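You operate a simulated robot arm through the tools that you are given. There is no shell and no other tool.

You are at the controls of a simulated robot arm. One attempt, no reset.

Task
Drop the short core in the tall blue drawer and stand the small orange reel in the first spare cradle.
Fine: drawer shut again, reel shelf pushed back in; leave the other reels.
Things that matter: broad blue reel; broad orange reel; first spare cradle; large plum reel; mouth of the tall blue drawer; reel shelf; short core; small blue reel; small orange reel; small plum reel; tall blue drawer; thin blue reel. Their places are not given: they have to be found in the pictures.

It is judged by the outcome, as a careful person would: the job done as asked, and still so three seconds after it is handed in. It fails if anything else is knocked over, pushed out of place, dropped, spilled or broken.

Robot
A 6-joint arm with a two-finger gripper, fixed in place. Base frame: the origin is at the foot of the arm, x ahead of it, y to its left, z up. Lengths are in m, angles in rad, forces in N, time in s.
It reaches about 1.298 m from its shoulder. Its first joint turns from -2.601 to 2.601 rad. Payload 1.57 kg.
Tool frame: the origin (TCP) lies between the finger pads and is the grasp point; the fingertips stand 0.021 m ahead of it; z points along the fingers, y is the line along which they close. The gripper opens to 0.07 m. The gripper's body begins 0.05 m behind the TCP.
Orientation is told as [roll, pitch, yaw] about the base's x, y, z axes, in that order, counted from this pose: with the fingers straight down and closing along the base's y, the tool's x points along the base's -x, its y along +y and its z along -z.

Tools
- The arm moves only by the tool servo_tool. Its argument "motion" is one flat list of numbers, 6 for each row, row after row: the shift along the tool's x, y, z in units of 25 mm (1.0 is 25 mm), then the turn, a rotation vector about the tool's x, y, z in units of 8 degrees (1.0 is 8 degrees). In form: [dx, dy, dz, wx, wy, wz, dx, dy, dz, wx, wy, wz, ...]. A call has 1 to 20 rows; each row shifts and turns the commanded pose from where the row before left it, along the tool's axes as they then stand. "claw" is the finger opening in m, from 0 to 0.07, set as the call begins (left out, the last holds). A call with a number of a shift or a turn outside -1 to 1 is refused whole. Rows are played at 5 a second. More than 0.05 m and 0.15 rad between two rows, or a gripper value outside its range, and nothing of the call is played. Where a pose cannot be reached the arm comes as near as it can. A force on the tool above 40 N (or 10 N above the force at the start of the call, whichever is more), or a blocked arm, ends the call early, and 0.2 s more pass. The fingers move at their own pace and stop on an object; they squeeze with about 30 N. The grip force told is the motor's: it shows also when the fingers shut on nothing. Time passes only in rows, and 0.2 s behind the last, so rows that do not move let the fingers close. The reply holds the time, the measured pose of the TCP, the force on the tool along the base axes, the opening and the grip force, in the units named above and with some noise, with the torque about the TCP (base axes, N m) and any sound that the robot's microphone picked up.
- Cameras (640 x 400 px; columns grow to the right, rows downward): "scene" is fixed at [0.0484, 0.501, 1.1478]; the picture's right is [-0.85, -0.53, 0.00], its down [-0.14, 0.23, -0.96] and it looks along [0.51, -0.82, -0.27] (base axes); focal length 324 px, centre (320, 200). "wrist" rides on the gripper at [0.079, 0.004, -0.081] in the tool frame; the picture's right is [-0.05, 1.00, 0.00], its down [-0.67, -0.04, -0.74] and it looks along [-0.74, -0.04, 0.67] (tool axes); focal length 256 px, centre (320, 200).
- get_image(camera): a new picture of that camera. No time passes.
- raise_lower(by): slides the trunk up (or, below 0, down) by that many m; the arm rides with it, the base frame stays. It gives what a move gives, with no picture.
- point_at(camera, pixels): for up to 12 pixels [column, row] of the newest picture of that camera ("zoom" is the newest enlarged one), the place [x, y, z] in the base frame of the surface seen there, good to about 0.002 m. No time passes.
- zoom(camera, box): a new picture of the part [left, top, right, bottom] of that camera's present view, enlarged. No time passes.
- hand_in(): hands the job in; it is judged then, once.

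Open the gripper and draw the arm clear of the work before you hand the job in, unless the task says otherwise.

The tools are called after "Request:" as a command line: name --argument value ..., lists and objects as JSON in quotes. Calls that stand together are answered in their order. servo_tool: Moves the arm, as the interface text tells. Its arguments: {"type":"object","properties":{"motion":{"type":"array","items":{"type":"number"}},"claw":{"type":"number"}},"required":["motion"]} The other tools are called the same way: raise_lower (by) slides the trunk up or down; get_image (camera) takes a picture; point_at (camera, pixels) gives the place of the surface under pixels of a picture; zoom (camera, box) takes an enlarged picture of a part of a camera's view; hand_in () hands the job in.

At the start:

```text
clock: 0.0
tool_pos: [0.685, -0.368, 1.2327]
ee_rot: [0.0, 0.0, -0.001]
wrist_force: [-0.9, 0.0, -0.3]
ft_torque: [0.01, 0.01, -0.02]
gripper_width: 0.07
finger_force: 0.1
trunk travel left (down, up): [-0.915, 0.055]
```

scene: 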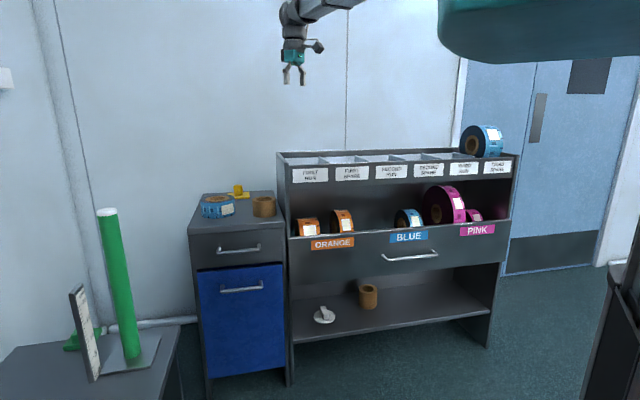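
wrist: 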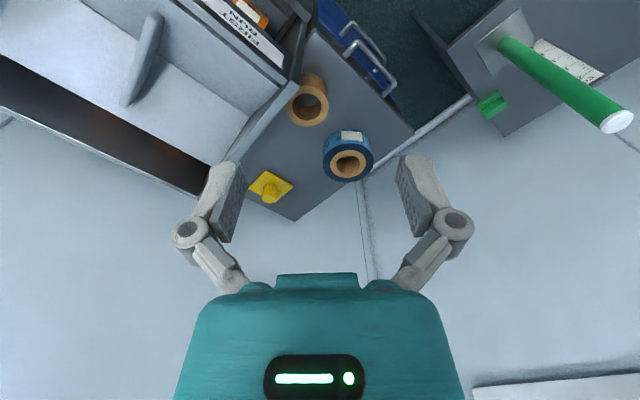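

The scene shows a pedestal with two drawers (grey at about (238,245), tall blue at (240,320)), a rack with top cradles labelled, and a reel shelf with orange, blue and pink reels. I'll zoom in on the parts to read labels and tell the items apart.

Request:
zoom --camera "scene" --box '[270, 110, 530, 270]'

Request:
zoom --camera "scene" --box '[180, 170, 400, 400]'

Request:
zoom --camera "scene" --box '[280, 140, 400, 215]'

```text
2.46 times, centred on (400, 190) of scene
```

zoom: 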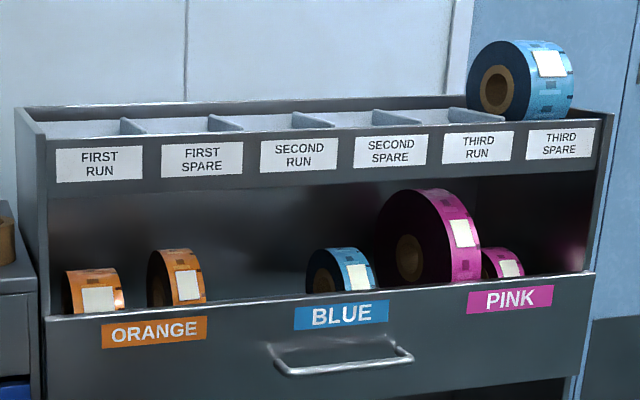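

```text
1.74 times, centred on (290, 285) of scene
```

zoom: 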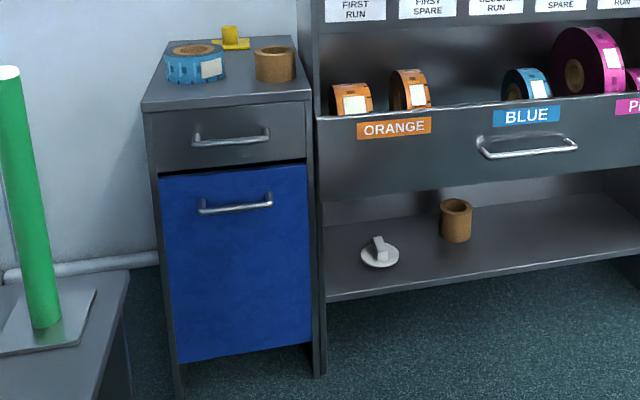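

```text
5.33 times, centred on (340, 178) of scene
```

zoom: 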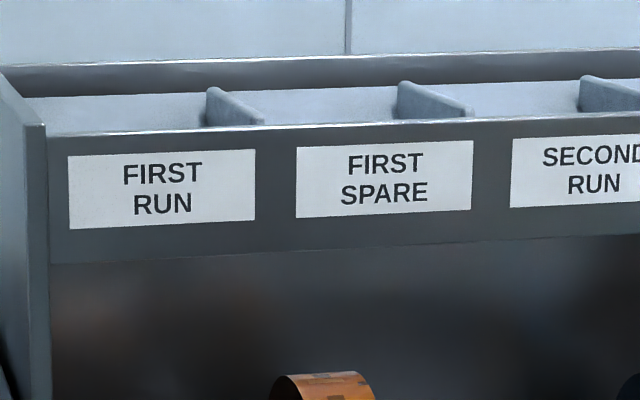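

Two orange reels at scene (307,228) and (342,221), and two cores at (264,206) and (368,296). I measure them to tell which core is short and which orange reel is small.

Request:
zoom --camera "scene" --box '[285, 195, 375, 255]'

Request:
point_at --camera "scene" --pixels '[[264, 198], [264, 202], [264, 216], [253, 206], [275, 206], [368, 285], [368, 290], [368, 307], [360, 296], [376, 296], [324, 315], [240, 190]]'

Request:
point_at --camera "zoom" --pixels '[[90, 170], [150, 165], [210, 170], [110, 270], [220, 270], [340, 110], [400, 105], [455, 110], [360, 250], [460, 250], [160, 240], [420, 190]]'

```text
6.67 times, centred on (330, 225) of scene
```

zoom: 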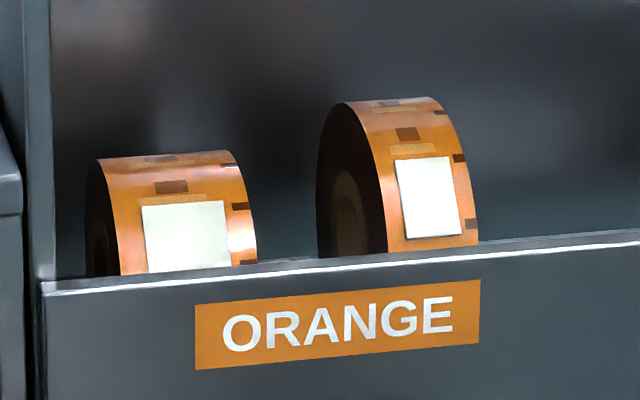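

```text
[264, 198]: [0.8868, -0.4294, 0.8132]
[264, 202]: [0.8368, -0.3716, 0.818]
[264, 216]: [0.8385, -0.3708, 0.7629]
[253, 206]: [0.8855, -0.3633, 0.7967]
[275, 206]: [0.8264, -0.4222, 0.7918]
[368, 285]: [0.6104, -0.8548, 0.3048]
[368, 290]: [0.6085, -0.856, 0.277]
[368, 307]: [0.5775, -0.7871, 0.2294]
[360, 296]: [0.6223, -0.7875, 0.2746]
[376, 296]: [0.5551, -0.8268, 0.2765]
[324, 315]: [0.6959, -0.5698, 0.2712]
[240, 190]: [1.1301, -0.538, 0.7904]
```

```text
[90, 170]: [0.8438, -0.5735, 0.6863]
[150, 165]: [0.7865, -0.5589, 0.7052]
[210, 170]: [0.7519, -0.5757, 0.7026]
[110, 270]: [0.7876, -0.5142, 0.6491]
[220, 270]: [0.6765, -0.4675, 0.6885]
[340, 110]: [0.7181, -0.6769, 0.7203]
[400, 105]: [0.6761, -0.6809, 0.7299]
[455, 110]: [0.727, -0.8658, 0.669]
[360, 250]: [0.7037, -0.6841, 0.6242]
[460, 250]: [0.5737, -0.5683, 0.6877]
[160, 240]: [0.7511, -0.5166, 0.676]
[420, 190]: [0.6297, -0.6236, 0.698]
```

The reel sizes need a closer look; first I map the rack and pedestal geometry from the scene picture.

Request:
get_image --camera "scene"

Request:
point_at --camera "scene" --pixels '[[295, 175], [352, 173], [393, 171], [430, 170], [464, 168], [496, 167], [300, 260], [490, 245], [384, 258], [436, 253], [410, 256], [330, 280]]'

Request:
point_at --camera "scene" --pixels '[[195, 240], [280, 232], [195, 227], [284, 222], [205, 290], [280, 280], [205, 370], [280, 360], [221, 290], [262, 287], [241, 289], [240, 310]]'

Request:
point_at --camera "scene" --pixels '[[218, 250], [260, 247], [240, 249], [215, 208], [230, 208], [240, 187], [240, 196], [200, 194], [275, 192], [482, 128], [472, 145], [492, 135]]'

```text
taken
```

scene: 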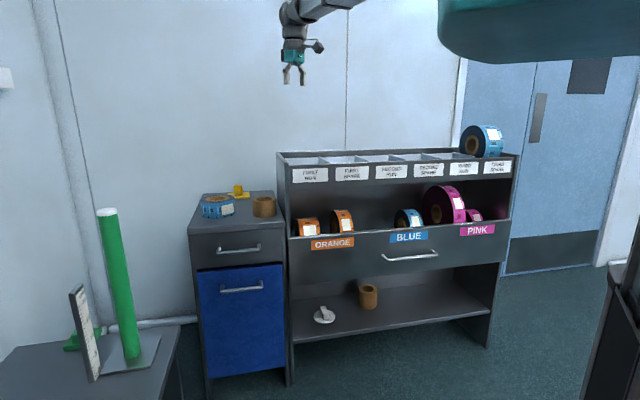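

```text
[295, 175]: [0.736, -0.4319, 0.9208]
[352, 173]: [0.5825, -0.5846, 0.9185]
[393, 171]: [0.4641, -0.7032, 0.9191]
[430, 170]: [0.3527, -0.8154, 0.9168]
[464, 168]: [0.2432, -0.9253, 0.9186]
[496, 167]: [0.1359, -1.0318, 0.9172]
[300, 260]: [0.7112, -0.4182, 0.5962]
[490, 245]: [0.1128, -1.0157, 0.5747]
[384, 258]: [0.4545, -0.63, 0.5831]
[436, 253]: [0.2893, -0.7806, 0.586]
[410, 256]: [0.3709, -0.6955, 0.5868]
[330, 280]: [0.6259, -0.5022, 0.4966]
```

```text
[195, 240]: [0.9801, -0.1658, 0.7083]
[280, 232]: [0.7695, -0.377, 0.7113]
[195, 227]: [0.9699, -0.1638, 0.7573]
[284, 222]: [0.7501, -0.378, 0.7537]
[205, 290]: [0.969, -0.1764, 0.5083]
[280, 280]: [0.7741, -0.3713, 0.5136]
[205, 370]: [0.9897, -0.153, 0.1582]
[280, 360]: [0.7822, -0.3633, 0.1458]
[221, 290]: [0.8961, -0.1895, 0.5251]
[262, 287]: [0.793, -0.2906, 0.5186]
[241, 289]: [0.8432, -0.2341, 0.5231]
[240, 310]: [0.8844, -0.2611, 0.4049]
```

```text
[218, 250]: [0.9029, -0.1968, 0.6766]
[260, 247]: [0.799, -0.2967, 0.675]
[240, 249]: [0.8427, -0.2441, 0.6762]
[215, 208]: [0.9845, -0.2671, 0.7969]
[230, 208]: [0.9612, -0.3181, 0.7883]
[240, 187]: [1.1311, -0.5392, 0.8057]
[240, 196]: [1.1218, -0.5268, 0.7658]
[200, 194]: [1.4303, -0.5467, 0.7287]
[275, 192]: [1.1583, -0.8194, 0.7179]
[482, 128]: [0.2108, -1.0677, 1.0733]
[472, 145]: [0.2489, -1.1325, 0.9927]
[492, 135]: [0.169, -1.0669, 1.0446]
```

The rack and pedestal fronts lie in a vertical plane at 45° (x−y constant). I zoom closely on the orange reels and measure their rim widths and tops.

Request:
zoom --camera "scene" --box '[290, 200, 360, 244]'

Request:
point_at --camera "zoom" --pixels '[[80, 160], [100, 170], [150, 162], [200, 160], [120, 230], [200, 230], [360, 90], [420, 85], [460, 90], [400, 190], [490, 190], [440, 150]]'

Request:
zoom --camera "scene" --box '[385, 175, 495, 245]'

Request:
point_at --camera "zoom" --pixels '[[80, 205], [130, 195], [190, 195], [120, 250], [210, 250], [280, 70], [360, 80], [350, 200], [450, 200], [490, 205], [530, 210], [570, 230]]'

```text
9.09 times, centred on (325, 222) of scene
```

zoom: 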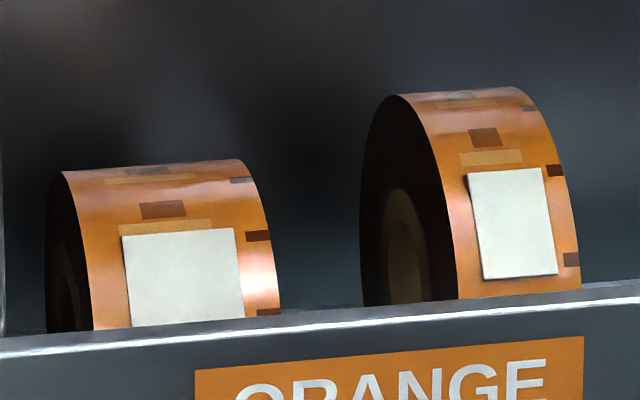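

```text
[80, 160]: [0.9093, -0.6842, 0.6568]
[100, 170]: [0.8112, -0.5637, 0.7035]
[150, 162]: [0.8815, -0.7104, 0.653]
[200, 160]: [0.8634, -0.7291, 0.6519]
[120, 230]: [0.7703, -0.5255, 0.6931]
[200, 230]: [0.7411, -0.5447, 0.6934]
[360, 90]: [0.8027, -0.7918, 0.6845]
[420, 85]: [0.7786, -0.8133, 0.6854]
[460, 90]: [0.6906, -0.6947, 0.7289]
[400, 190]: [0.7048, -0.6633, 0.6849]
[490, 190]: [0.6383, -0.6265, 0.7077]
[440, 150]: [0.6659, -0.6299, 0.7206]
```

```text
5.71 times, centred on (440, 210) of scene
```

zoom: 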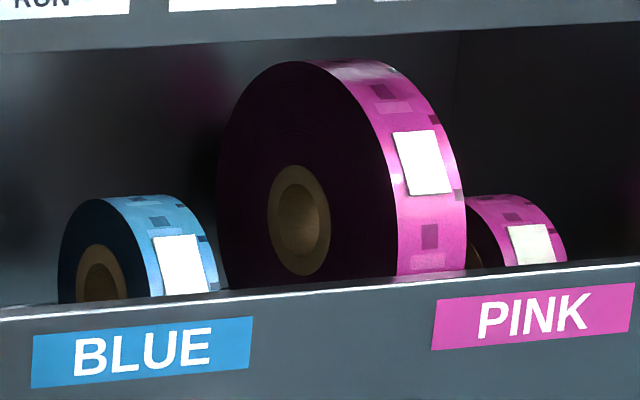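

```text
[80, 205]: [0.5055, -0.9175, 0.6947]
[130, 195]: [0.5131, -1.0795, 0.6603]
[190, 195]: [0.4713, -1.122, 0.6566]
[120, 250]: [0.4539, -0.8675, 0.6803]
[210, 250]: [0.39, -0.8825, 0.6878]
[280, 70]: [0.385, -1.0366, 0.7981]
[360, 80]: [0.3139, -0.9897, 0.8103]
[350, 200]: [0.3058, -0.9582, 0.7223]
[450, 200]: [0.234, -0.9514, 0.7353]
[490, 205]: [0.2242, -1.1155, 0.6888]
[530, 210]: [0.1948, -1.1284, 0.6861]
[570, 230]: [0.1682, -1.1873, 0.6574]
```

The left orange reel looks broader (rim about 20 px wide) and the right one narrower (about 14 px). Next I sample the rim edges of both and measure the two cores.

Request:
zoom --camera "scene" --box '[290, 200, 360, 244]'

Request:
point_at --camera "zoom" --pixels '[[96, 270], [268, 262], [70, 178], [238, 164], [60, 250], [455, 240], [570, 235], [412, 105], [516, 95], [390, 250], [410, 230], [440, 230]]'

Request:
zoom --camera "scene" --box '[195, 175, 285, 231]'

Request:
point_at --camera "zoom" --pixels '[[490, 165], [415, 170], [562, 170], [490, 225], [490, 285], [490, 300], [490, 150], [420, 240], [558, 240], [490, 190], [430, 165], [550, 165]]'

Request:
zoom --camera "scene" --box '[310, 270, 400, 326]'

Request:
point_at --camera "zoom" --pixels '[[415, 150], [355, 150], [475, 150], [415, 260], [415, 270], [415, 110], [415, 100], [350, 130], [478, 130], [360, 200], [470, 200], [415, 290]]'

```text
9.09 times, centred on (325, 222) of scene
```

zoom: 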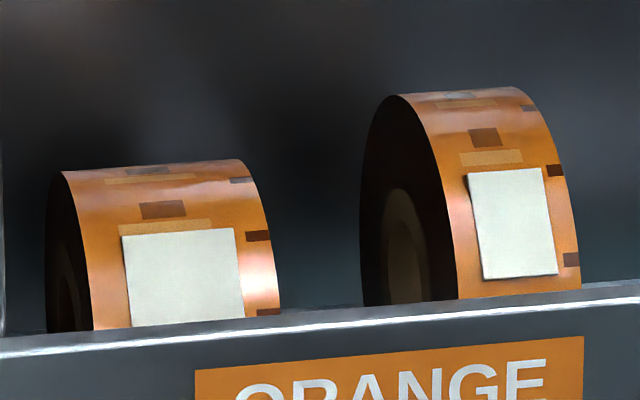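

```text
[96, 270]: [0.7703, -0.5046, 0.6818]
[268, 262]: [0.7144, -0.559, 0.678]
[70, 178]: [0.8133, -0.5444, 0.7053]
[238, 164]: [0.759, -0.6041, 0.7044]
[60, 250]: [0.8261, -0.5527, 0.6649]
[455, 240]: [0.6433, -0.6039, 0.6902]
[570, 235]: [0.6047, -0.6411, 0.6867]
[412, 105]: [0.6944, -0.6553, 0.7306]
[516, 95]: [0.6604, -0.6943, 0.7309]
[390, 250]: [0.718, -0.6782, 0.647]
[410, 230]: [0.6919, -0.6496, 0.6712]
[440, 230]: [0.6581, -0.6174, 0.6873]
```

```text
7.11 times, centred on (240, 203) of scene
```

zoom: 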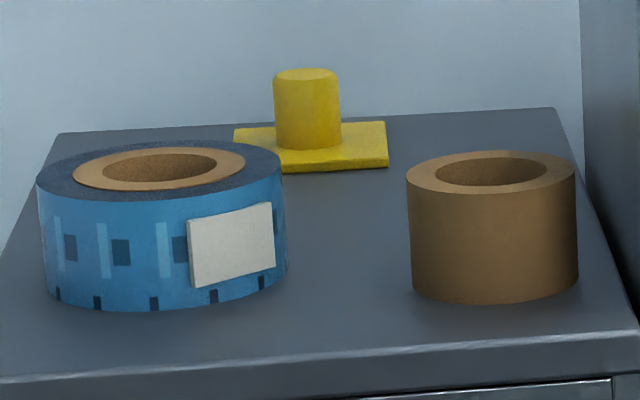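

```text
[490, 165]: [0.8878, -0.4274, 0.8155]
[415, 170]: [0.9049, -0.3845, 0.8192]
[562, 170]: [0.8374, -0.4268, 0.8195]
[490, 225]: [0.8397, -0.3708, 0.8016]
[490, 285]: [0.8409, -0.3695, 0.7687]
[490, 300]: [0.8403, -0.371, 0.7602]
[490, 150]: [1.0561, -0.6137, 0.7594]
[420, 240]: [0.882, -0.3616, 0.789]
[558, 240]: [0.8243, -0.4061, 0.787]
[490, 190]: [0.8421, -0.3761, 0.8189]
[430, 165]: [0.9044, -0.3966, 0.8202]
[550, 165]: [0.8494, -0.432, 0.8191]
```

```text
7.11 times, centred on (355, 298) of scene
```

zoom: 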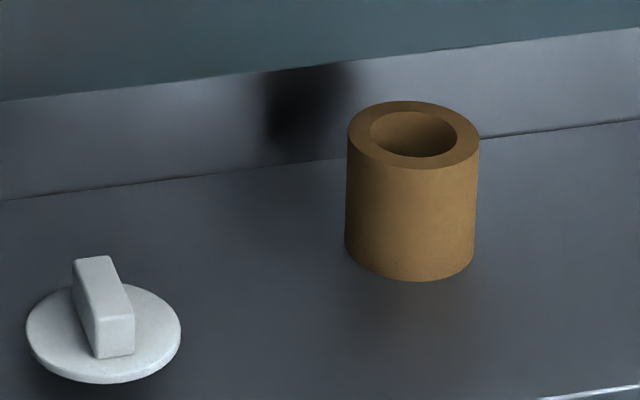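

```text
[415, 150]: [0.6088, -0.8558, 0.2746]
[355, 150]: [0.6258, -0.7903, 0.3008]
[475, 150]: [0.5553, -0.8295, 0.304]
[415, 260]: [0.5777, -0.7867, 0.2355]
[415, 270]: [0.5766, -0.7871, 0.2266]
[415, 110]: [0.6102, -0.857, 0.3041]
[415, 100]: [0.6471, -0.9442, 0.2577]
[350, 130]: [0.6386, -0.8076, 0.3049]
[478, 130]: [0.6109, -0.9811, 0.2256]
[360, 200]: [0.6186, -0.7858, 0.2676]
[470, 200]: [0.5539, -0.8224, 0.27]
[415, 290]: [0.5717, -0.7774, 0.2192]
```

Core A on the pedestal (scene (264,206)) is about 0.061 m tall, core B on the low shelf about 0.083 m, so the pedestal core is the short one. The right orange reel is about 0.055 m wide against 0.078 m for the left, so the right one (342,221) is the small orange. Now I locate obstacles such as the green post and side furniture.

Request:
point_at --camera "scene" --pixels '[[107, 212], [130, 355], [85, 330], [20, 370], [170, 330], [150, 380], [625, 300], [600, 360], [560, 30], [470, 30], [330, 10], [400, 380]]'

Request:
point_at --camera "wrist" --pixels '[[308, 95], [348, 160], [270, 187], [250, 40], [150, 60], [60, 30], [400, 140], [345, 45], [380, 60], [615, 120], [510, 50], [440, 20]]'

Request:
zoom --camera "scene" --box '[440, 0, 640, 125]'

```text
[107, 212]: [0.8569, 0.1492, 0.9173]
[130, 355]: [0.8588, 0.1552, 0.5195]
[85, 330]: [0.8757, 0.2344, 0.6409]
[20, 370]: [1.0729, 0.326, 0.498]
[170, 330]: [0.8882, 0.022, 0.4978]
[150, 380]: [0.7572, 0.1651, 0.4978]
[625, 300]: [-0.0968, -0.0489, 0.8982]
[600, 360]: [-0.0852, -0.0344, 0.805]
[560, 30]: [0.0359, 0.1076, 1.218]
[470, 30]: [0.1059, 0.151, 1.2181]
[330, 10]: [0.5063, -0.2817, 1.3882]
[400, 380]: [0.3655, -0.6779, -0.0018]
```

```text
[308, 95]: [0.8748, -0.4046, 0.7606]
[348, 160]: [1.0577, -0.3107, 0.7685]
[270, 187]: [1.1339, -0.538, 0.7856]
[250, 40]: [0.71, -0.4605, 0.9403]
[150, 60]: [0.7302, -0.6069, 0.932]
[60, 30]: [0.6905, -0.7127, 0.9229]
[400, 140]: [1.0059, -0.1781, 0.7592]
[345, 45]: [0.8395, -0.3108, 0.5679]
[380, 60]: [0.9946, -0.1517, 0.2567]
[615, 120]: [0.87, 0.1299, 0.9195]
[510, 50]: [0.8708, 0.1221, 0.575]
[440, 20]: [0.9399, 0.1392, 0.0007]
```

```text
3.20 times, centred on (540, 62) of scene
```

zoom: 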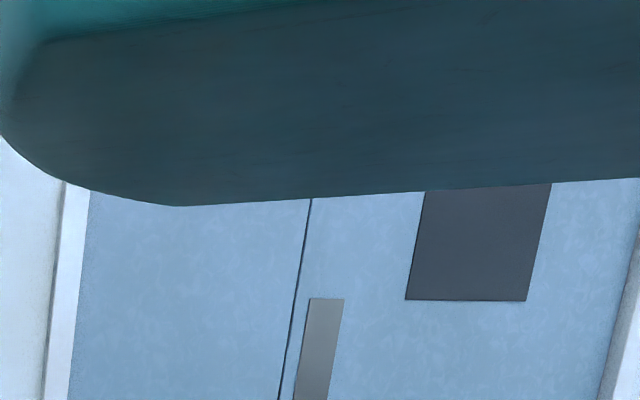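

The desk with the green post stays at s≈0.65, clear of the drawer's path. I measure the two handles closely now.

Request:
zoom --camera "scene" --box '[190, 230, 290, 310]'

Request:
point_at --camera "zoom" --pixels '[[200, 381], [250, 378], [300, 374], [350, 370], [400, 365], [440, 360], [190, 370], [460, 340], [320, 350], [320, 395], [320, 215], [100, 260]]'

Request:
zoom --camera "scene" --box '[370, 235, 450, 285]'

Request:
point_at --camera "zoom" --pixels '[[110, 130], [110, 190], [160, 205], [250, 200], [320, 195], [400, 188], [480, 180], [520, 160], [520, 130], [320, 150], [320, 240], [100, 160]]'

```text
5.00 times, centred on (240, 270) of scene
```

zoom: 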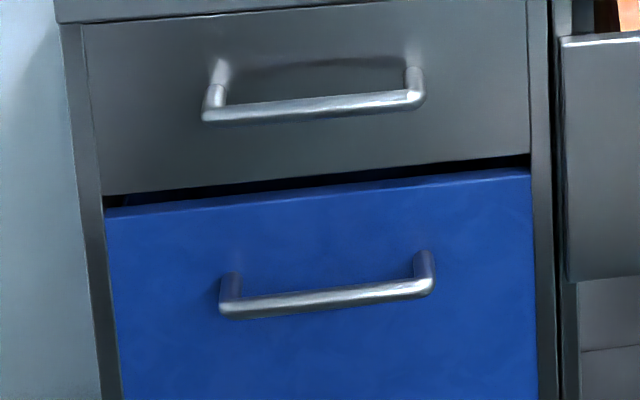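

```text
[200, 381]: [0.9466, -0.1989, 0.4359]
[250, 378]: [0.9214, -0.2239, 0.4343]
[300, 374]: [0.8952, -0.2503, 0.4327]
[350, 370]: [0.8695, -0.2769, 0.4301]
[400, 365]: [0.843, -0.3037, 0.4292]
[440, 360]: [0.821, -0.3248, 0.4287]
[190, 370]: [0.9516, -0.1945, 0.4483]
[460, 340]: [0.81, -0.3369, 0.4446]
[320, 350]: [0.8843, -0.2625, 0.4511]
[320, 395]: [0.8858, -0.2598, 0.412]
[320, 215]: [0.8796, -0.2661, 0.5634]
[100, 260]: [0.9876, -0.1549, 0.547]
```

```text
8.00 times, centred on (410, 260) of scene
```

zoom: 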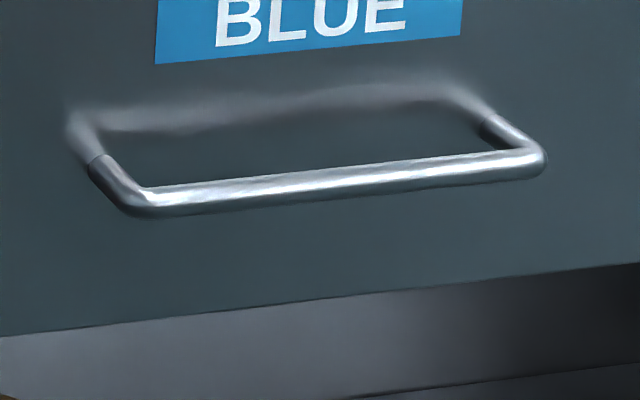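

```text
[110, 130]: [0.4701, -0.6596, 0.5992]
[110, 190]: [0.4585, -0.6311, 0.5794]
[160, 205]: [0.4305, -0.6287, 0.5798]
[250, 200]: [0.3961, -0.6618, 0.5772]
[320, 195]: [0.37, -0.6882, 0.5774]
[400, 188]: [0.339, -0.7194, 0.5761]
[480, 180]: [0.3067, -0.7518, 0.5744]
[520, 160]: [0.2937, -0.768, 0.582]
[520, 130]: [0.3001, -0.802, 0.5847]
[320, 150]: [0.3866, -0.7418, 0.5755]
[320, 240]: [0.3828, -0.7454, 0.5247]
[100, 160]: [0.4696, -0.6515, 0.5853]
```

The blue handle bar in the first zoom runs from (228,310) to (428,288). I sample points along the bar.

Request:
zoom --camera "scene" --box '[220, 270, 270, 301]'

```text
12.80 times, centred on (245, 286) of scene
```

zoom: 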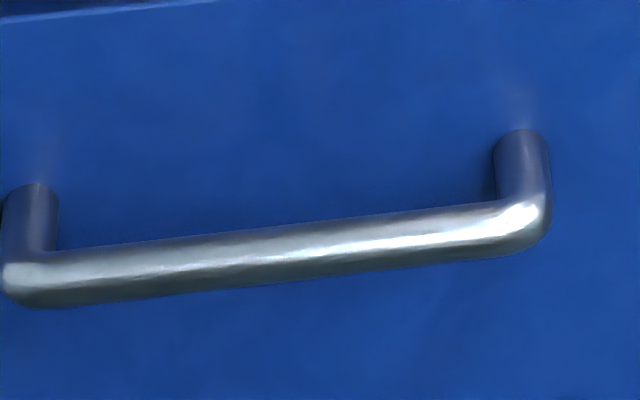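

Sampling the bar's top edge, middle and bottom edge.

Request:
point_at --camera "zoom" --pixels '[[30, 280], [150, 268], [150, 250], [150, 290], [280, 252], [280, 230], [280, 275], [420, 235], [420, 212], [420, 258], [530, 220], [525, 150]]'

```text
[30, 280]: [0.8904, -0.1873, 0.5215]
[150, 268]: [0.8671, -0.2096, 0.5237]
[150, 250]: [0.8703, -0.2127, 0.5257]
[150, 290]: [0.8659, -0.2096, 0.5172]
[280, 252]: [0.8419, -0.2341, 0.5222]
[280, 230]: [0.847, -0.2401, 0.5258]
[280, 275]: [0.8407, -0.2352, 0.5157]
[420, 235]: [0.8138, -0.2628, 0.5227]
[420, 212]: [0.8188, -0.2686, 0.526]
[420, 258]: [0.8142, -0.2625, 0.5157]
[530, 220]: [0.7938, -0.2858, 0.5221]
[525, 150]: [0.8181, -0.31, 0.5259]
```

The bar's centre is at about (0.846, −0.239, 0.5205). I draw the tool back from the furniture and yaw it 45° so that it lines up with the fronts.

Request:
servo_tool --motion '[0.378, 0.969, 0, 0, 0, 0, 0.378, 0.969, 0, 0, 0, 0, 0.378, 0.969, 0, 0, 0, 0, 0.378, 0.969, 0, 0, 0, 0, 0.378, 0.969, 0, 0, 0, 0, 0.378, 0.969, 0, 0, 0, 0, 0.378, 0.969, 0, 0, 0, 0, 0.378, 0.969, 0, 0, 0, 0, 0.378, 0.969, 0, 0, 0, 0, 0, 0, 0, 0, 0, -0.9375, 0, 0, 0, 0, 0, -0.9375, 0, 0, 0, 0, 0, -0.9375, 0, 0, 0, 0, 0, -0.9375, 0, 0, 0, 0, 0, -0.9375, 0, 0, 0, 0, 0, -0.9375]' --claw 0.05

```text
clock: 3.2
tool_pos: [0.6006, -0.1509, 1.2334]
ee_rot: [-0.001, 0.001, 0.787]
wrist_force: [-0.1, 0.1, 0.1]
ft_torque: [0.04, -0.03, 0.0]
gripper_width: 0.05
finger_force: 0.0
trunk travel left (down, up): [-0.915, 0.055]
```

The yaw is 0.787 as wanted. Now I pitch the tool by +90° about its x so that the fingers point along the drawer's depth direction.

Request:
servo_tool --motion '[0, 0, 0, 0.9375, 0, 0, 0, 0, 0, 0.9375, 0, 0, 0, 0, 0, 0.9375, 0, 0, 0, 0, 0, 0.9375, 0, 0, 0, 0, 0, 0.9375, 0, 0, 0, 0, 0, 0.9375, 0, 0, 0, 0, 0, 0.9375, 0, 0, 0, 0, 0, 0.9375, 0, 0, 0, 0, 0, 0.9375, 0, 0, 0, 0, 0, 0.9375, 0, 0, 0, 0, 0, 0.9375, 0, 0, 0, 0, 0, 0.9375, 0, 0]'

Request:
get_image --camera "scene"

```text
clock: 5.8
tool_pos: [0.6696, -0.1589, 1.4183]
ee_rot: [-1.568, 0.001, 0.784]
wrist_force: [-0.6, 0.2, -0.1]
ft_torque: [-0.03, 0.0, 0.04]
gripper_width: 0.0499
finger_force: 0.0
out of reach, approached as far as the arm can: row 2, 3, 4, 5, 6, 7, 8, 9, 10, 11, 12
trunk travel left (down, up): [-0.915, 0.055]
```

```text
taken
```

scene: 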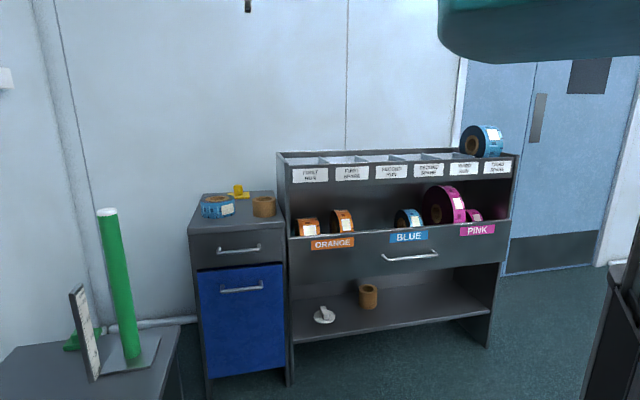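

The arm hit its folding limit near the shoulder and ended at (0.670, −0.159, 1.418) with the right orientation. I lower the trunk by 0.3 m, which carries the tool down through free space, then check the pose.

Request:
raise_lower --by -0.3

Request:
servo_tool --motion '[0, 0, 0, 0, 0, 0]'

Request:
get_image --camera "scene"

Request:
get_image --camera "wrist"

```text
clock: 8.8
tool_pos: [0.6698, -0.1591, 1.1199]
ee_rot: [-1.567, -0.001, 0.786]
wrist_force: [-0.1, 0.1, 0.1]
ft_torque: [0.0, 0.05, 0.0]
gripper_width: 0.05
finger_force: 0.0
trunk travel left (down, up): [-0.615, 0.355]
```

```text
clock: 9.2
tool_pos: [0.6689, -0.1586, 1.1192]
ee_rot: [-1.568, -0.001, 0.786]
wrist_force: [0.6, -0.1, -0.1]
ft_torque: [0.02, 0.0, 0.02]
gripper_width: 0.05
finger_force: 0.0
trunk travel left (down, up): [-0.615, 0.355]
```

```text
taken
```

scene: 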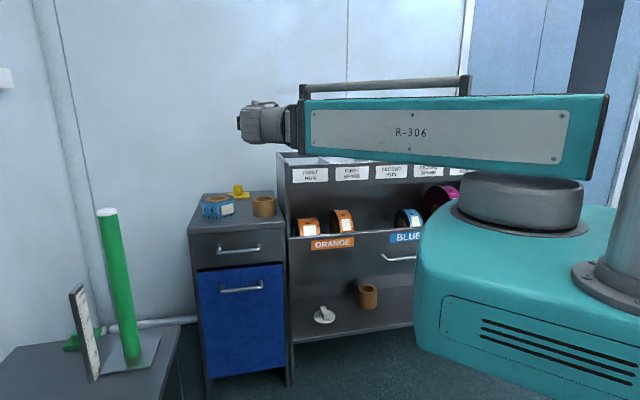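

```text
taken
```

wrist: 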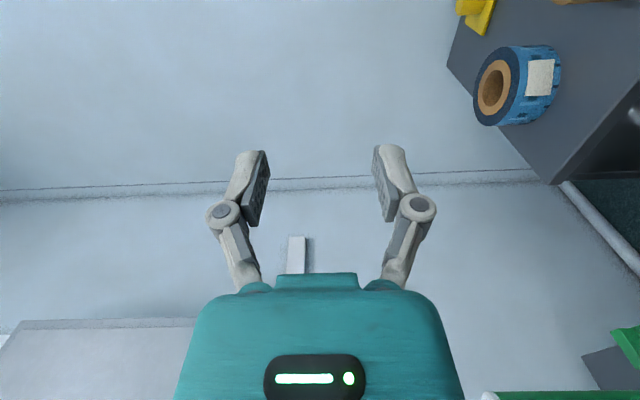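

The big teal block is the robot's own base, and the tool is well placed with wrist facing the depth direction. I lower the tool in stages toward the handle height, shifting left along the front.

Request:
servo_tool --motion '[-0.274, 1, 0.14, 0, 0, 0, -0.274, 1, 0.14, 0, 0, 0, -0.274, 1, 0.14, 0, 0, 0, -0.274, 1, 0.14, 0, 0, 0, -0.274, 1, 0.14, 0, 0, 0, -0.274, 1, 0.14, 0, 0, 0, -0.274, 1, 0.14, 0, 0, 0, -0.274, 1, 0.14, 0, 0, 0, -0.274, 1, 0.14, 0, 0, 0, -0.274, 1, 0.14, 0, 0, 0]'

Request:
get_image --camera "scene"

```text
clock: 11.4
tool_pos: [0.6948, -0.1504, 1.1186]
ee_rot: [-1.568, 0.002, 0.785]
wrist_force: [-0.4, 0.4, -0.4]
ft_torque: [-0.01, -0.02, -0.01]
gripper_width: 0.0501
finger_force: 0.1
out of reach, approached as far as the arm can: row 1, 2, 3, 4, 5, 6, 7, 8, 9, 10
trunk travel left (down, up): [-0.615, 0.355]
```

```text
taken
```

scene: 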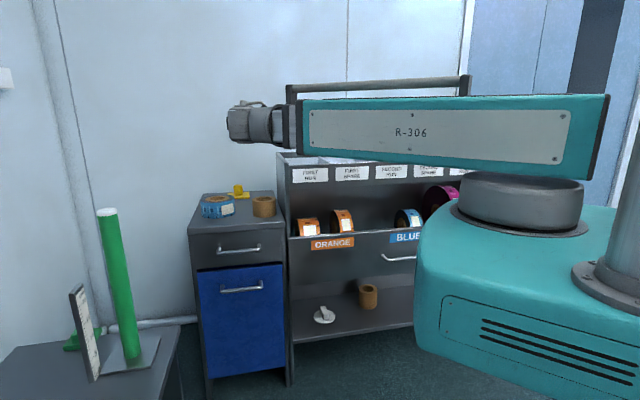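

Tool height did not change: the wrist height follows the trunk only (pitching raised the TCP exactly by the wrist length 0.185 m), so this is a SCARA-like arm with height by raise_lower. I locate the arm's links to know where the elbow swings.

Request:
point_at --camera "scene" --pixels '[[310, 130], [400, 130], [500, 140], [570, 140], [600, 130], [300, 90], [380, 84], [465, 82], [280, 130], [245, 125], [520, 190], [440, 240]]'

Request:
get_image --camera "wrist"

```text
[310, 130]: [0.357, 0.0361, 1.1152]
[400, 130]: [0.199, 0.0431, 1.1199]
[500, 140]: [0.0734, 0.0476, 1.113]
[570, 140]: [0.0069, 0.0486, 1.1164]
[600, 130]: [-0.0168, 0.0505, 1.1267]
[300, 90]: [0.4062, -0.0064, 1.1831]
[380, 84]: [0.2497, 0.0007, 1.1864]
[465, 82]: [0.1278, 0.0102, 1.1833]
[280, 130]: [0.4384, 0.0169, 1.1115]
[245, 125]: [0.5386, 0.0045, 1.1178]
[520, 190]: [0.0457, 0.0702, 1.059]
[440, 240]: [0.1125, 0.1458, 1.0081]
```

```text
taken
```

wrist: 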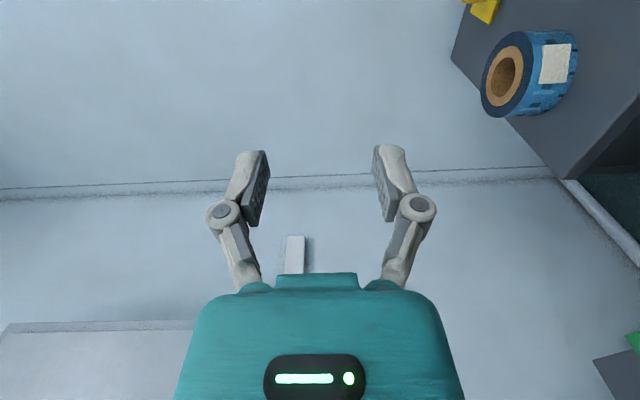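

Points show a telescoping boom along the x axis on a turntable, so the arm is cylindrical and only the trunk sets height. I shift the tool left to the handle's centre line, then lower the trunk to handle height.

Request:
servo_tool --motion '[-0.89, 0, 0, 0, 0, 0, -0.89, 0, 0, 0, 0, 0, 0, 0, 0, 0, 0, 0]'

Request:
raise_lower --by -0.45

Request:
get_image --camera "scene"

Request:
get_image --camera "wrist"

```text
clock: 12.2
tool_pos: [0.7278, -0.1185, 1.1188]
ee_rot: [-1.567, -0.002, 0.785]
wrist_force: [-0.6, 0.0, 0.2]
ft_torque: [0.01, 0.01, -0.02]
gripper_width: 0.0502
finger_force: 0.0
trunk travel left (down, up): [-0.615, 0.355]
```

```text
refused: -0.45 is not a number from -0.4 to 0.4
```

```text
taken
```

scene: 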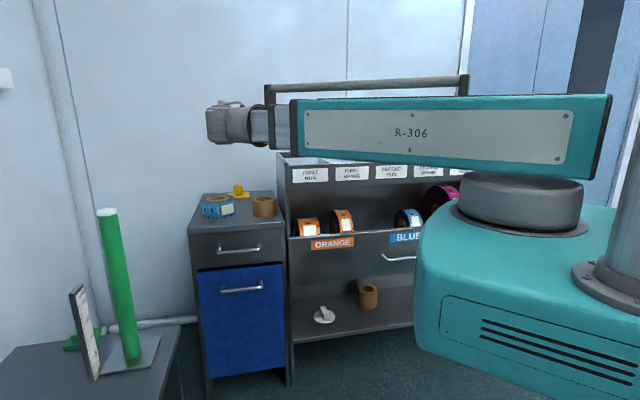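

```text
taken
```

wrist: 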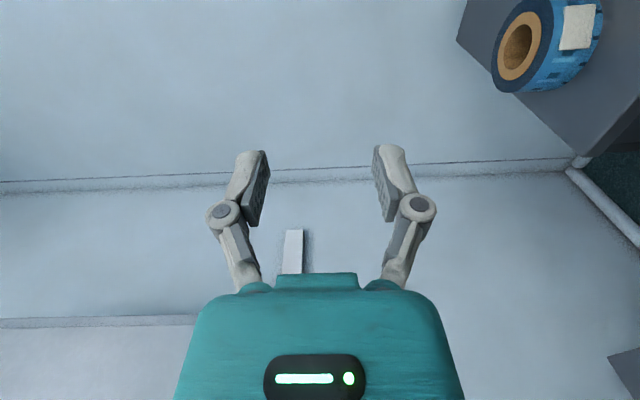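

The tool is at s=0.431, d=0.598, well in front of the drawers (handles at d≈0.76). Single trunk moves are capped at 0.4, so I lower by 0.4 first.

Request:
raise_lower --by -0.4

Request:
get_image --camera "scene"

Request:
get_image --camera "wrist"

```text
clock: 16.0
tool_pos: [0.7273, -0.1203, 0.7197]
ee_rot: [-1.567, -0.001, 0.786]
wrist_force: [-0.2, 0.8, -0.4]
ft_torque: [-0.03, 0.01, -0.03]
gripper_width: 0.0501
finger_force: 0.0
trunk travel left (down, up): [-0.215, 0.755]
```

```text
taken
```

scene: 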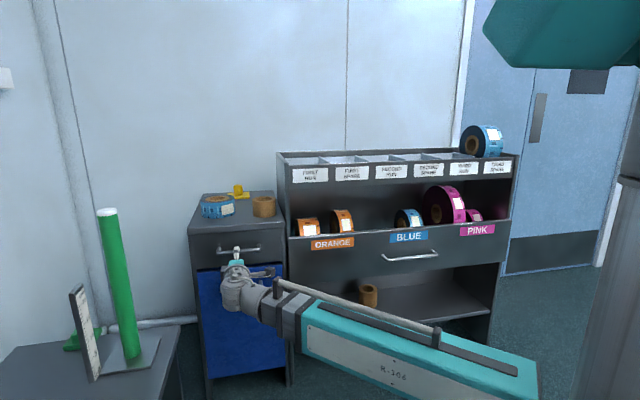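

```text
taken
```

wrist: 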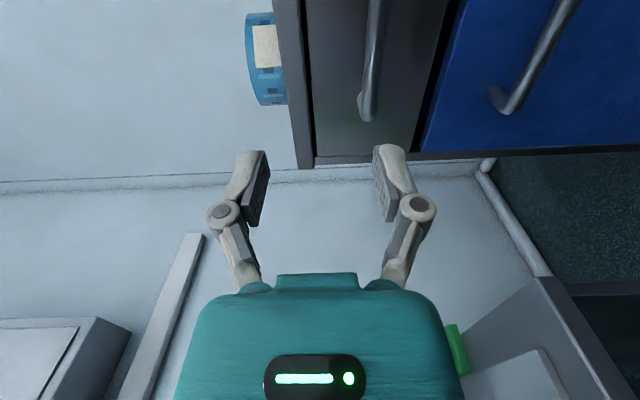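

Clearances look good (boom to the right of the desk). I lower the last 0.199 m so the TCP reaches the bar height 0.5205.

Request:
raise_lower --by -0.199

Request:
get_image --camera "wrist"

Request:
get_image --camera "scene"

```text
clock: 18.2
tool_pos: [0.7281, -0.119, 0.5207]
ee_rot: [-1.568, -0.001, 0.785]
wrist_force: [0.0, -0.9, 0.1]
ft_torque: [-0.02, 0.0, 0.0]
gripper_width: 0.0496
finger_force: 0.0
trunk travel left (down, up): [-0.016, 0.954]
```

```text
taken
```

wrist: 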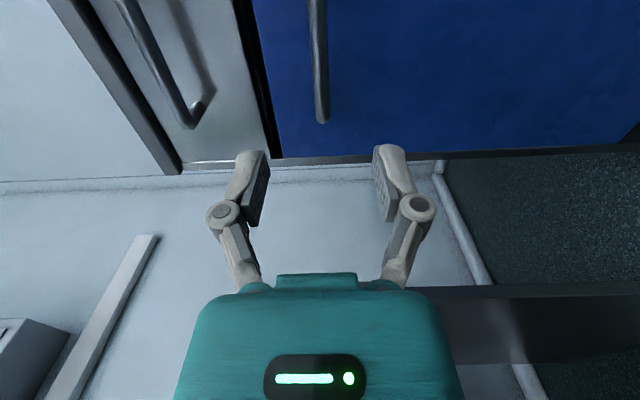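

```text
taken
```

scene: 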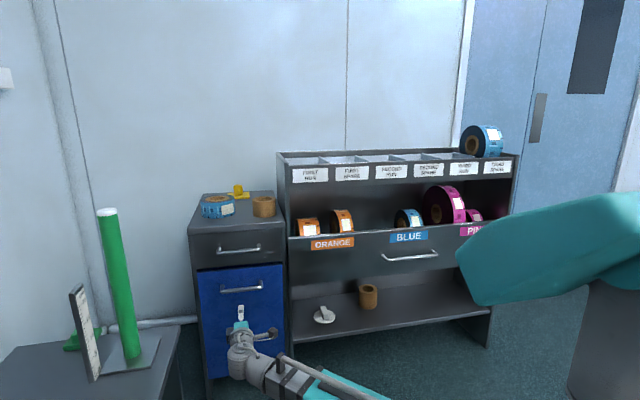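

The bar (wrist column ~320) sits centred between the fingers. I advance 0.167 m along the depth to straddle it.

Request:
servo_tool --motion '[0, 0, 0.955, 0, 0, 0, 0, 0, 0.955, 0, 0, 0, 0, 0, 0.955, 0, 0, 0, 0, 0, 0.955, 0, 0, 0, 0, 0, 0.955, 0, 0, 0, 0, 0, 0.955, 0, 0, 0, 0, 0, 0.955, 0, 0, 0]'

Request:
get_image --camera "wrist"

```text
clock: 19.8
tool_pos: [0.847, -0.24, 0.5184]
ee_rot: [-1.566, 0.0, 0.785]
wrist_force: [0.2, -0.3, -0.6]
ft_torque: [-0.01, 0.01, 0.0]
gripper_width: 0.0499
finger_force: 0.0
trunk travel left (down, up): [-0.016, 0.954]
```

```text
taken
```

wrist: 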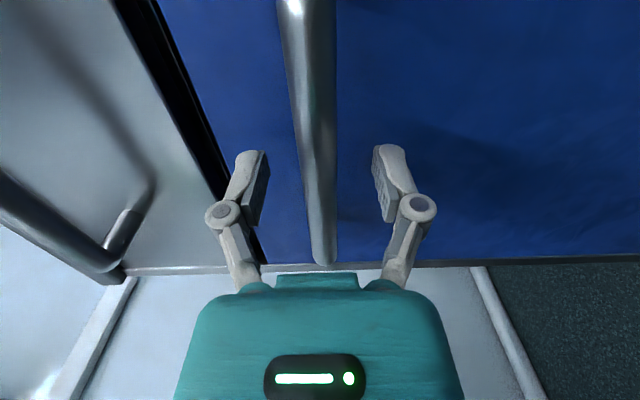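

The bar runs between the fingers at column ~318. I close on it.

Request:
servo_tool --motion '[0, 0, 0, 0, 0, 0, 0, 0, 0, 0, 0, 0, 0, 0, 0, 0, 0, 0, 0, 0, 0, 0, 0, 0]' --claw 0.0

```text
clock: 20.8
tool_pos: [0.8456, -0.2388, 0.52]
ee_rot: [-1.566, 0.0, 0.786]
wrist_force: [-3.4, 1.1, 1.2]
ft_torque: [-0.01, 0.03, 0.23]
gripper_width: 0.0149
finger_force: 31.8
trunk travel left (down, up): [-0.016, 0.954]
```

The fingers hold the bar (opening 0.0149, 31.8 N). I pull slowly straight back.

Request:
servo_tool --motion '[0, 0, -0.4, 0, 0, 0, 0, 0, -0.4, 0, 0, 0, 0, 0, -0.4, 0, 0, 0, 0, 0, -0.4, 0, 0, 0, 0, 0, -0.4, 0, 0, 0]'

Request:
get_image --camera "wrist"

```text
clock: 22.0
tool_pos: [0.8113, -0.2032, 0.5202]
ee_rot: [-1.566, 0.001, 0.784]
wrist_force: [-14.3, -14.2, 1.9]
ft_torque: [-0.03, 0.0, -0.29]
gripper_width: 0.0151
finger_force: 32.0
trunk travel left (down, up): [-0.016, 0.954]
```

```text
taken
```

wrist: 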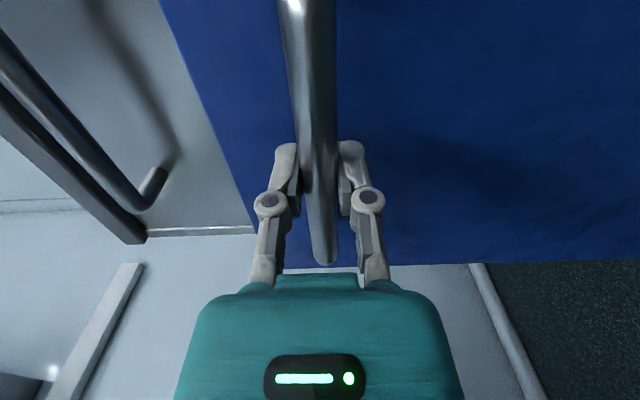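

The drawer moves, but with a 20 N sideways force; I check whether its front is still parallel or whether it swings.

Request:
get_image --camera "scene"

Request:
point_at --camera "scene" --pixels '[[205, 285], [215, 300], [275, 280], [275, 300], [210, 320], [280, 330], [215, 360], [200, 280]]'

Request:
servo_tool --motion '[0, 0, 0, 0, 0, 0, 0, 0, 0, 0, 0, 0]'

```text
taken
```

scene: 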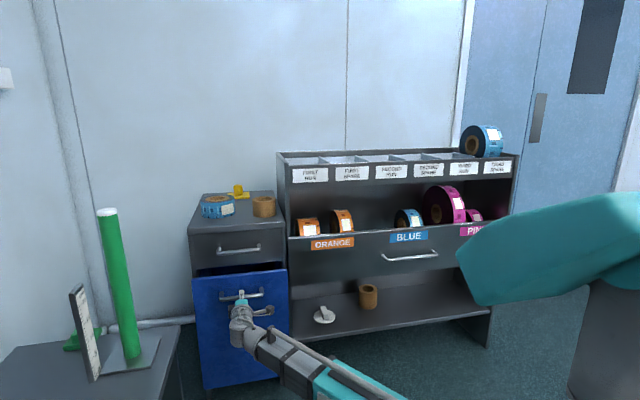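

```text
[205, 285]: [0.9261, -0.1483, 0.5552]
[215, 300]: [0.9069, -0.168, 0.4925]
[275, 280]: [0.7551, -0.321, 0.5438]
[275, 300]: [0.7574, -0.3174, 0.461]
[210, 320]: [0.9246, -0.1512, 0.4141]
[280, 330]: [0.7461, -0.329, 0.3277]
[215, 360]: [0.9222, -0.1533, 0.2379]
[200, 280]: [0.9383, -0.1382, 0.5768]
```

```text
clock: 22.6
tool_pos: [0.8106, -0.2047, 0.5201]
ee_rot: [-1.565, 0.001, 0.783]
wrist_force: [-14.9, -13.4, 0.3]
ft_torque: [0.02, 0.01, 0.0]
gripper_width: 0.0149
finger_force: 32.1
trunk travel left (down, up): [-0.016, 0.954]
```

The front stays parallel (d≈0.760), so it slides straight; the side load is just a small misalignment. I shift 1 mm toward −S to relieve it and see.

Request:
servo_tool --motion '[0.04, 0, 0, 0, 0, 0, 0, 0, 0, 0, 0, 0]'

```text
clock: 23.2
tool_pos: [0.8121, -0.2042, 0.5204]
ee_rot: [-1.565, 0.0, 0.786]
wrist_force: [-5.5, -4.5, 0.0]
ft_torque: [0.01, 0.01, -0.96]
gripper_width: 0.0153
finger_force: 32.0
trunk travel left (down, up): [-0.016, 0.954]
```

The side force dropped to 7 N. I continue pulling with a slight side correction.

Request:
servo_tool --motion '[0.02, 0, -0.4, 0, 0, 0, 0.01, 0, -0.4, 0, 0, 0, 0.01, 0, -0.4, 0, 0, 0, 0.01, 0, -0.4, 0, 0, 0, 0.01, 0, -0.4, 0, 0, 0, 0.01, 0, -0.4, 0, 0, 0]'

```text
clock: 24.6
tool_pos: [0.7682, -0.1602, 0.5209]
ee_rot: [-1.565, 0.001, 0.788]
wrist_force: [9.3, 8.6, 6.3]
ft_torque: [-0.04, -0.01, -0.3]
gripper_width: 0.0151
finger_force: 31.4
trunk travel left (down, up): [-0.016, 0.954]
```

Force is now +12 N the other way, so no drift is needed; I give back half a millimetre and go on pulling straight.

Request:
servo_tool --motion '[-0.025, 0, -0.4, 0, 0, 0, 0, 0, -0.4, 0, 0, 0, 0, 0, -0.4, 0, 0, 0, 0, 0, -0.4, 0, 0, 0, 0, 0, -0.4, 0, 0, 0]'

```text
clock: 25.8
tool_pos: [0.7307, -0.125, 0.5203]
ee_rot: [-1.567, 0.001, 0.784]
wrist_force: [6.8, 8.3, 1.6]
ft_torque: [0.01, 0.01, 0.72]
gripper_width: 0.015
finger_force: 32.0
trunk travel left (down, up): [-0.016, 0.954]
```

Opened about 0.16 m so far. I pull about 0.06 m more.

Request:
servo_tool --motion '[-0.02, 0, -0.4, 0, 0, 0, 0, 0, -0.4, 0, 0, 0, 0, 0, -0.4, 0, 0, 0, 0, 0, -0.4, 0, 0, 0, 0, 0, -0.4, 0, 0, 0, 0, 0, -0.4, 0, 0, 0]'

Request:
get_image --camera "scene"

```text
clock: 27.2
tool_pos: [0.6903, -0.0828, 0.5204]
ee_rot: [-1.568, 0.0, 0.788]
wrist_force: [11.4, 10.4, 5.6]
ft_torque: [-0.03, -0.04, 0.74]
gripper_width: 0.0151
finger_force: 32.3
trunk travel left (down, up): [-0.016, 0.954]
```

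```text
taken
```

scene: 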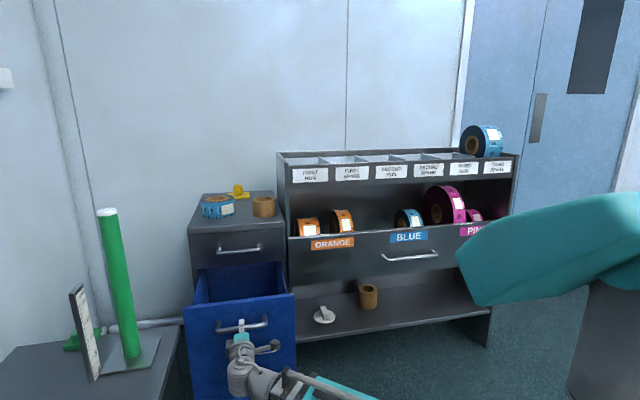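

The blue drawer is open by about 0.22 m. I release the handle and back off.

Request:
servo_tool --motion '[0, 0, 0, 0, 0, 0, 0, 0, 0, 0, 0, 0, 0, 0, 0, 0, 0, 0, 0, 0, 0, 0, 0, 0]' --claw 0.055

Request:
servo_tool --motion '[0, 0, -0.45, 0, 0, 0, 0, 0, -0.45, 0, 0, 0, 0, 0, -0.45, 0, 0, 0, 0, 0, 0, 0, 0, 0]'

Request:
get_image --camera "wrist"

```text
clock: 28.2
tool_pos: [0.6889, -0.0838, 0.5198]
ee_rot: [-1.564, 0.0, 0.785]
wrist_force: [-0.6, 0.2, 1.5]
ft_torque: [0.0, -0.01, 0.02]
gripper_width: 0.055
finger_force: 0.1
trunk travel left (down, up): [-0.016, 0.954]
```

```text
clock: 29.2
tool_pos: [0.6666, -0.0613, 0.5215]
ee_rot: [-1.567, -0.001, 0.787]
wrist_force: [-0.3, -0.1, 0.0]
ft_torque: [-0.02, -0.04, -0.02]
gripper_width: 0.0547
finger_force: 0.1
trunk travel left (down, up): [-0.016, 0.954]
```

```text
taken
```

wrist: 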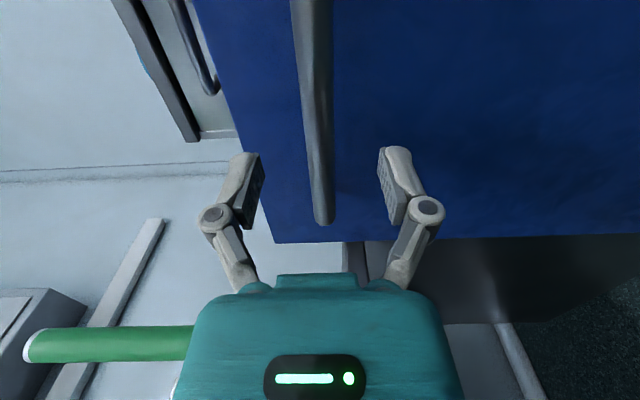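

The tips are just about clear of the bar (d 0.536 vs bar front 0.540). I try a few millimetres more before raising.

Request:
servo_tool --motion '[0, 0, -0.3, 0, 0, 0, 0, 0, 0, 0, 0, 0]'

Request:
get_image --camera "scene"

Request:
zoom --camera "scene" --box '[180, 250, 300, 400]'

```text
clock: 29.8
tool_pos: [0.6629, -0.0553, 0.5195]
ee_rot: [-1.568, 0.0, 0.783]
wrist_force: [0.1, 0.3, 0.6]
ft_torque: [0.01, -0.01, -0.02]
gripper_width: 0.0549
finger_force: 0.2
trunk travel left (down, up): [-0.016, 0.954]
```

```text
taken
```

scene: 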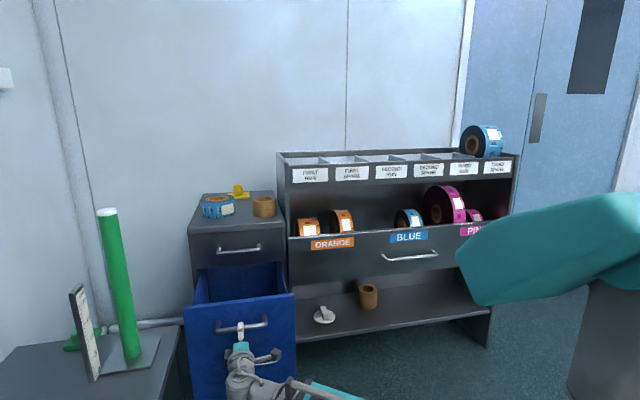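

```text
2.67 times, centred on (240, 325) of scene
```

zoom: 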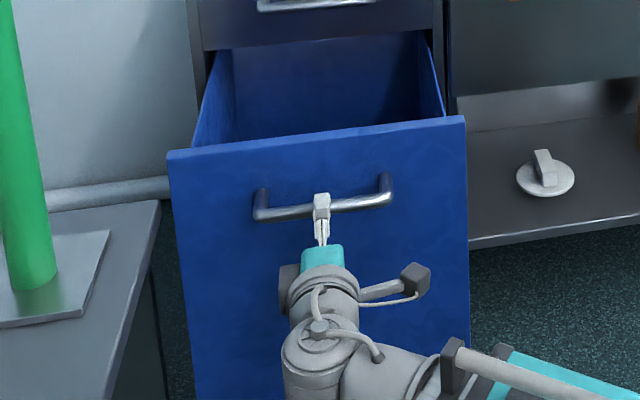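

The tips are about 1 cm clear of the bar. I raise a little first and check forces.

Request:
raise_lower --by 0.06

Request:
point_at --camera "scene" --pixels '[[195, 305], [290, 295], [200, 330], [285, 320], [240, 300], [255, 275], [205, 285], [283, 280], [215, 326], [265, 321]]'

```text
clock: 30.8
tool_pos: [0.6636, -0.0546, 0.5806]
ee_rot: [-1.567, 0.0, 0.782]
wrist_force: [0.0, 0.1, 0.0]
ft_torque: [0.04, 0.0, 0.0]
gripper_width: 0.0549
finger_force: 0.1
trunk travel left (down, up): [-0.076, 0.894]
```

```text
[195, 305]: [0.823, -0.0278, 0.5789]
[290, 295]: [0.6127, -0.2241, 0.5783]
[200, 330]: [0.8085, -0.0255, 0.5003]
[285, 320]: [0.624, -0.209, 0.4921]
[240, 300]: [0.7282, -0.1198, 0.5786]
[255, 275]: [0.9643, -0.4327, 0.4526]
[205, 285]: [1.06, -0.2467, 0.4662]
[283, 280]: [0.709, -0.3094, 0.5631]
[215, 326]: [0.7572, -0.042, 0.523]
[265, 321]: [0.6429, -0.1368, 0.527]
```

No contact, and the mouth of the drawer is clear: front at d≈0.59, top at z≈0.579. I raise the trunk well above the pedestal so I can turn the fingers down for the core.

Request:
raise_lower --by 0.4

Request:
raise_lower --by 0.13

Request:
servo_tool --motion '[0, 0, 0, -0.9375, 0, 0, 0, 0, 0, -0.9375, 0, 0, 0, 0, 0, -0.9375, 0, 0, 0, 0, 0, -0.9375, 0, 0, 0, 0, 0, -0.9375, 0, 0, 0, 0, 0, -0.9375, 0, 0, 0, 0, 0, -0.9375, 0, 0, 0, 0, 0, -0.9375, 0, 0, 0, 0, 0, -0.9375, 0, 0, 0, 0, 0, -0.9375, 0, 0, 0, 0, 0, -0.9375, 0, 0, 0, 0, 0, -0.9375, 0, 0]'

```text
clock: 34.6
tool_pos: [0.6646, -0.0553, 0.9799]
ee_rot: [-1.565, 0.001, 0.785]
wrist_force: [-0.1, -0.1, -0.1]
ft_torque: [0.05, -0.01, -0.03]
gripper_width: 0.055
finger_force: 0.0
trunk travel left (down, up): [-0.476, 0.494]
```

```text
clock: 36.2
tool_pos: [0.6642, -0.0536, 1.1117]
ee_rot: [-1.567, 0.002, 0.786]
wrist_force: [1.1, 0.5, 0.7]
ft_torque: [0.03, -0.02, -0.01]
gripper_width: 0.0548
finger_force: 0.0
trunk travel left (down, up): [-0.606, 0.364]
```

```text
clock: 38.8
tool_pos: [0.6641, -0.0546, 0.9254]
ee_rot: [0.007, -0.001, 0.786]
wrist_force: [-0.2, -0.4, -0.2]
ft_torque: [0.01, -0.01, -0.07]
gripper_width: 0.0548
finger_force: 0.1
out of reach, approached as far as the arm can: row 1, 2, 3, 4, 5, 6, 7, 8, 9, 10, 11
trunk travel left (down, up): [-0.606, 0.364]
```

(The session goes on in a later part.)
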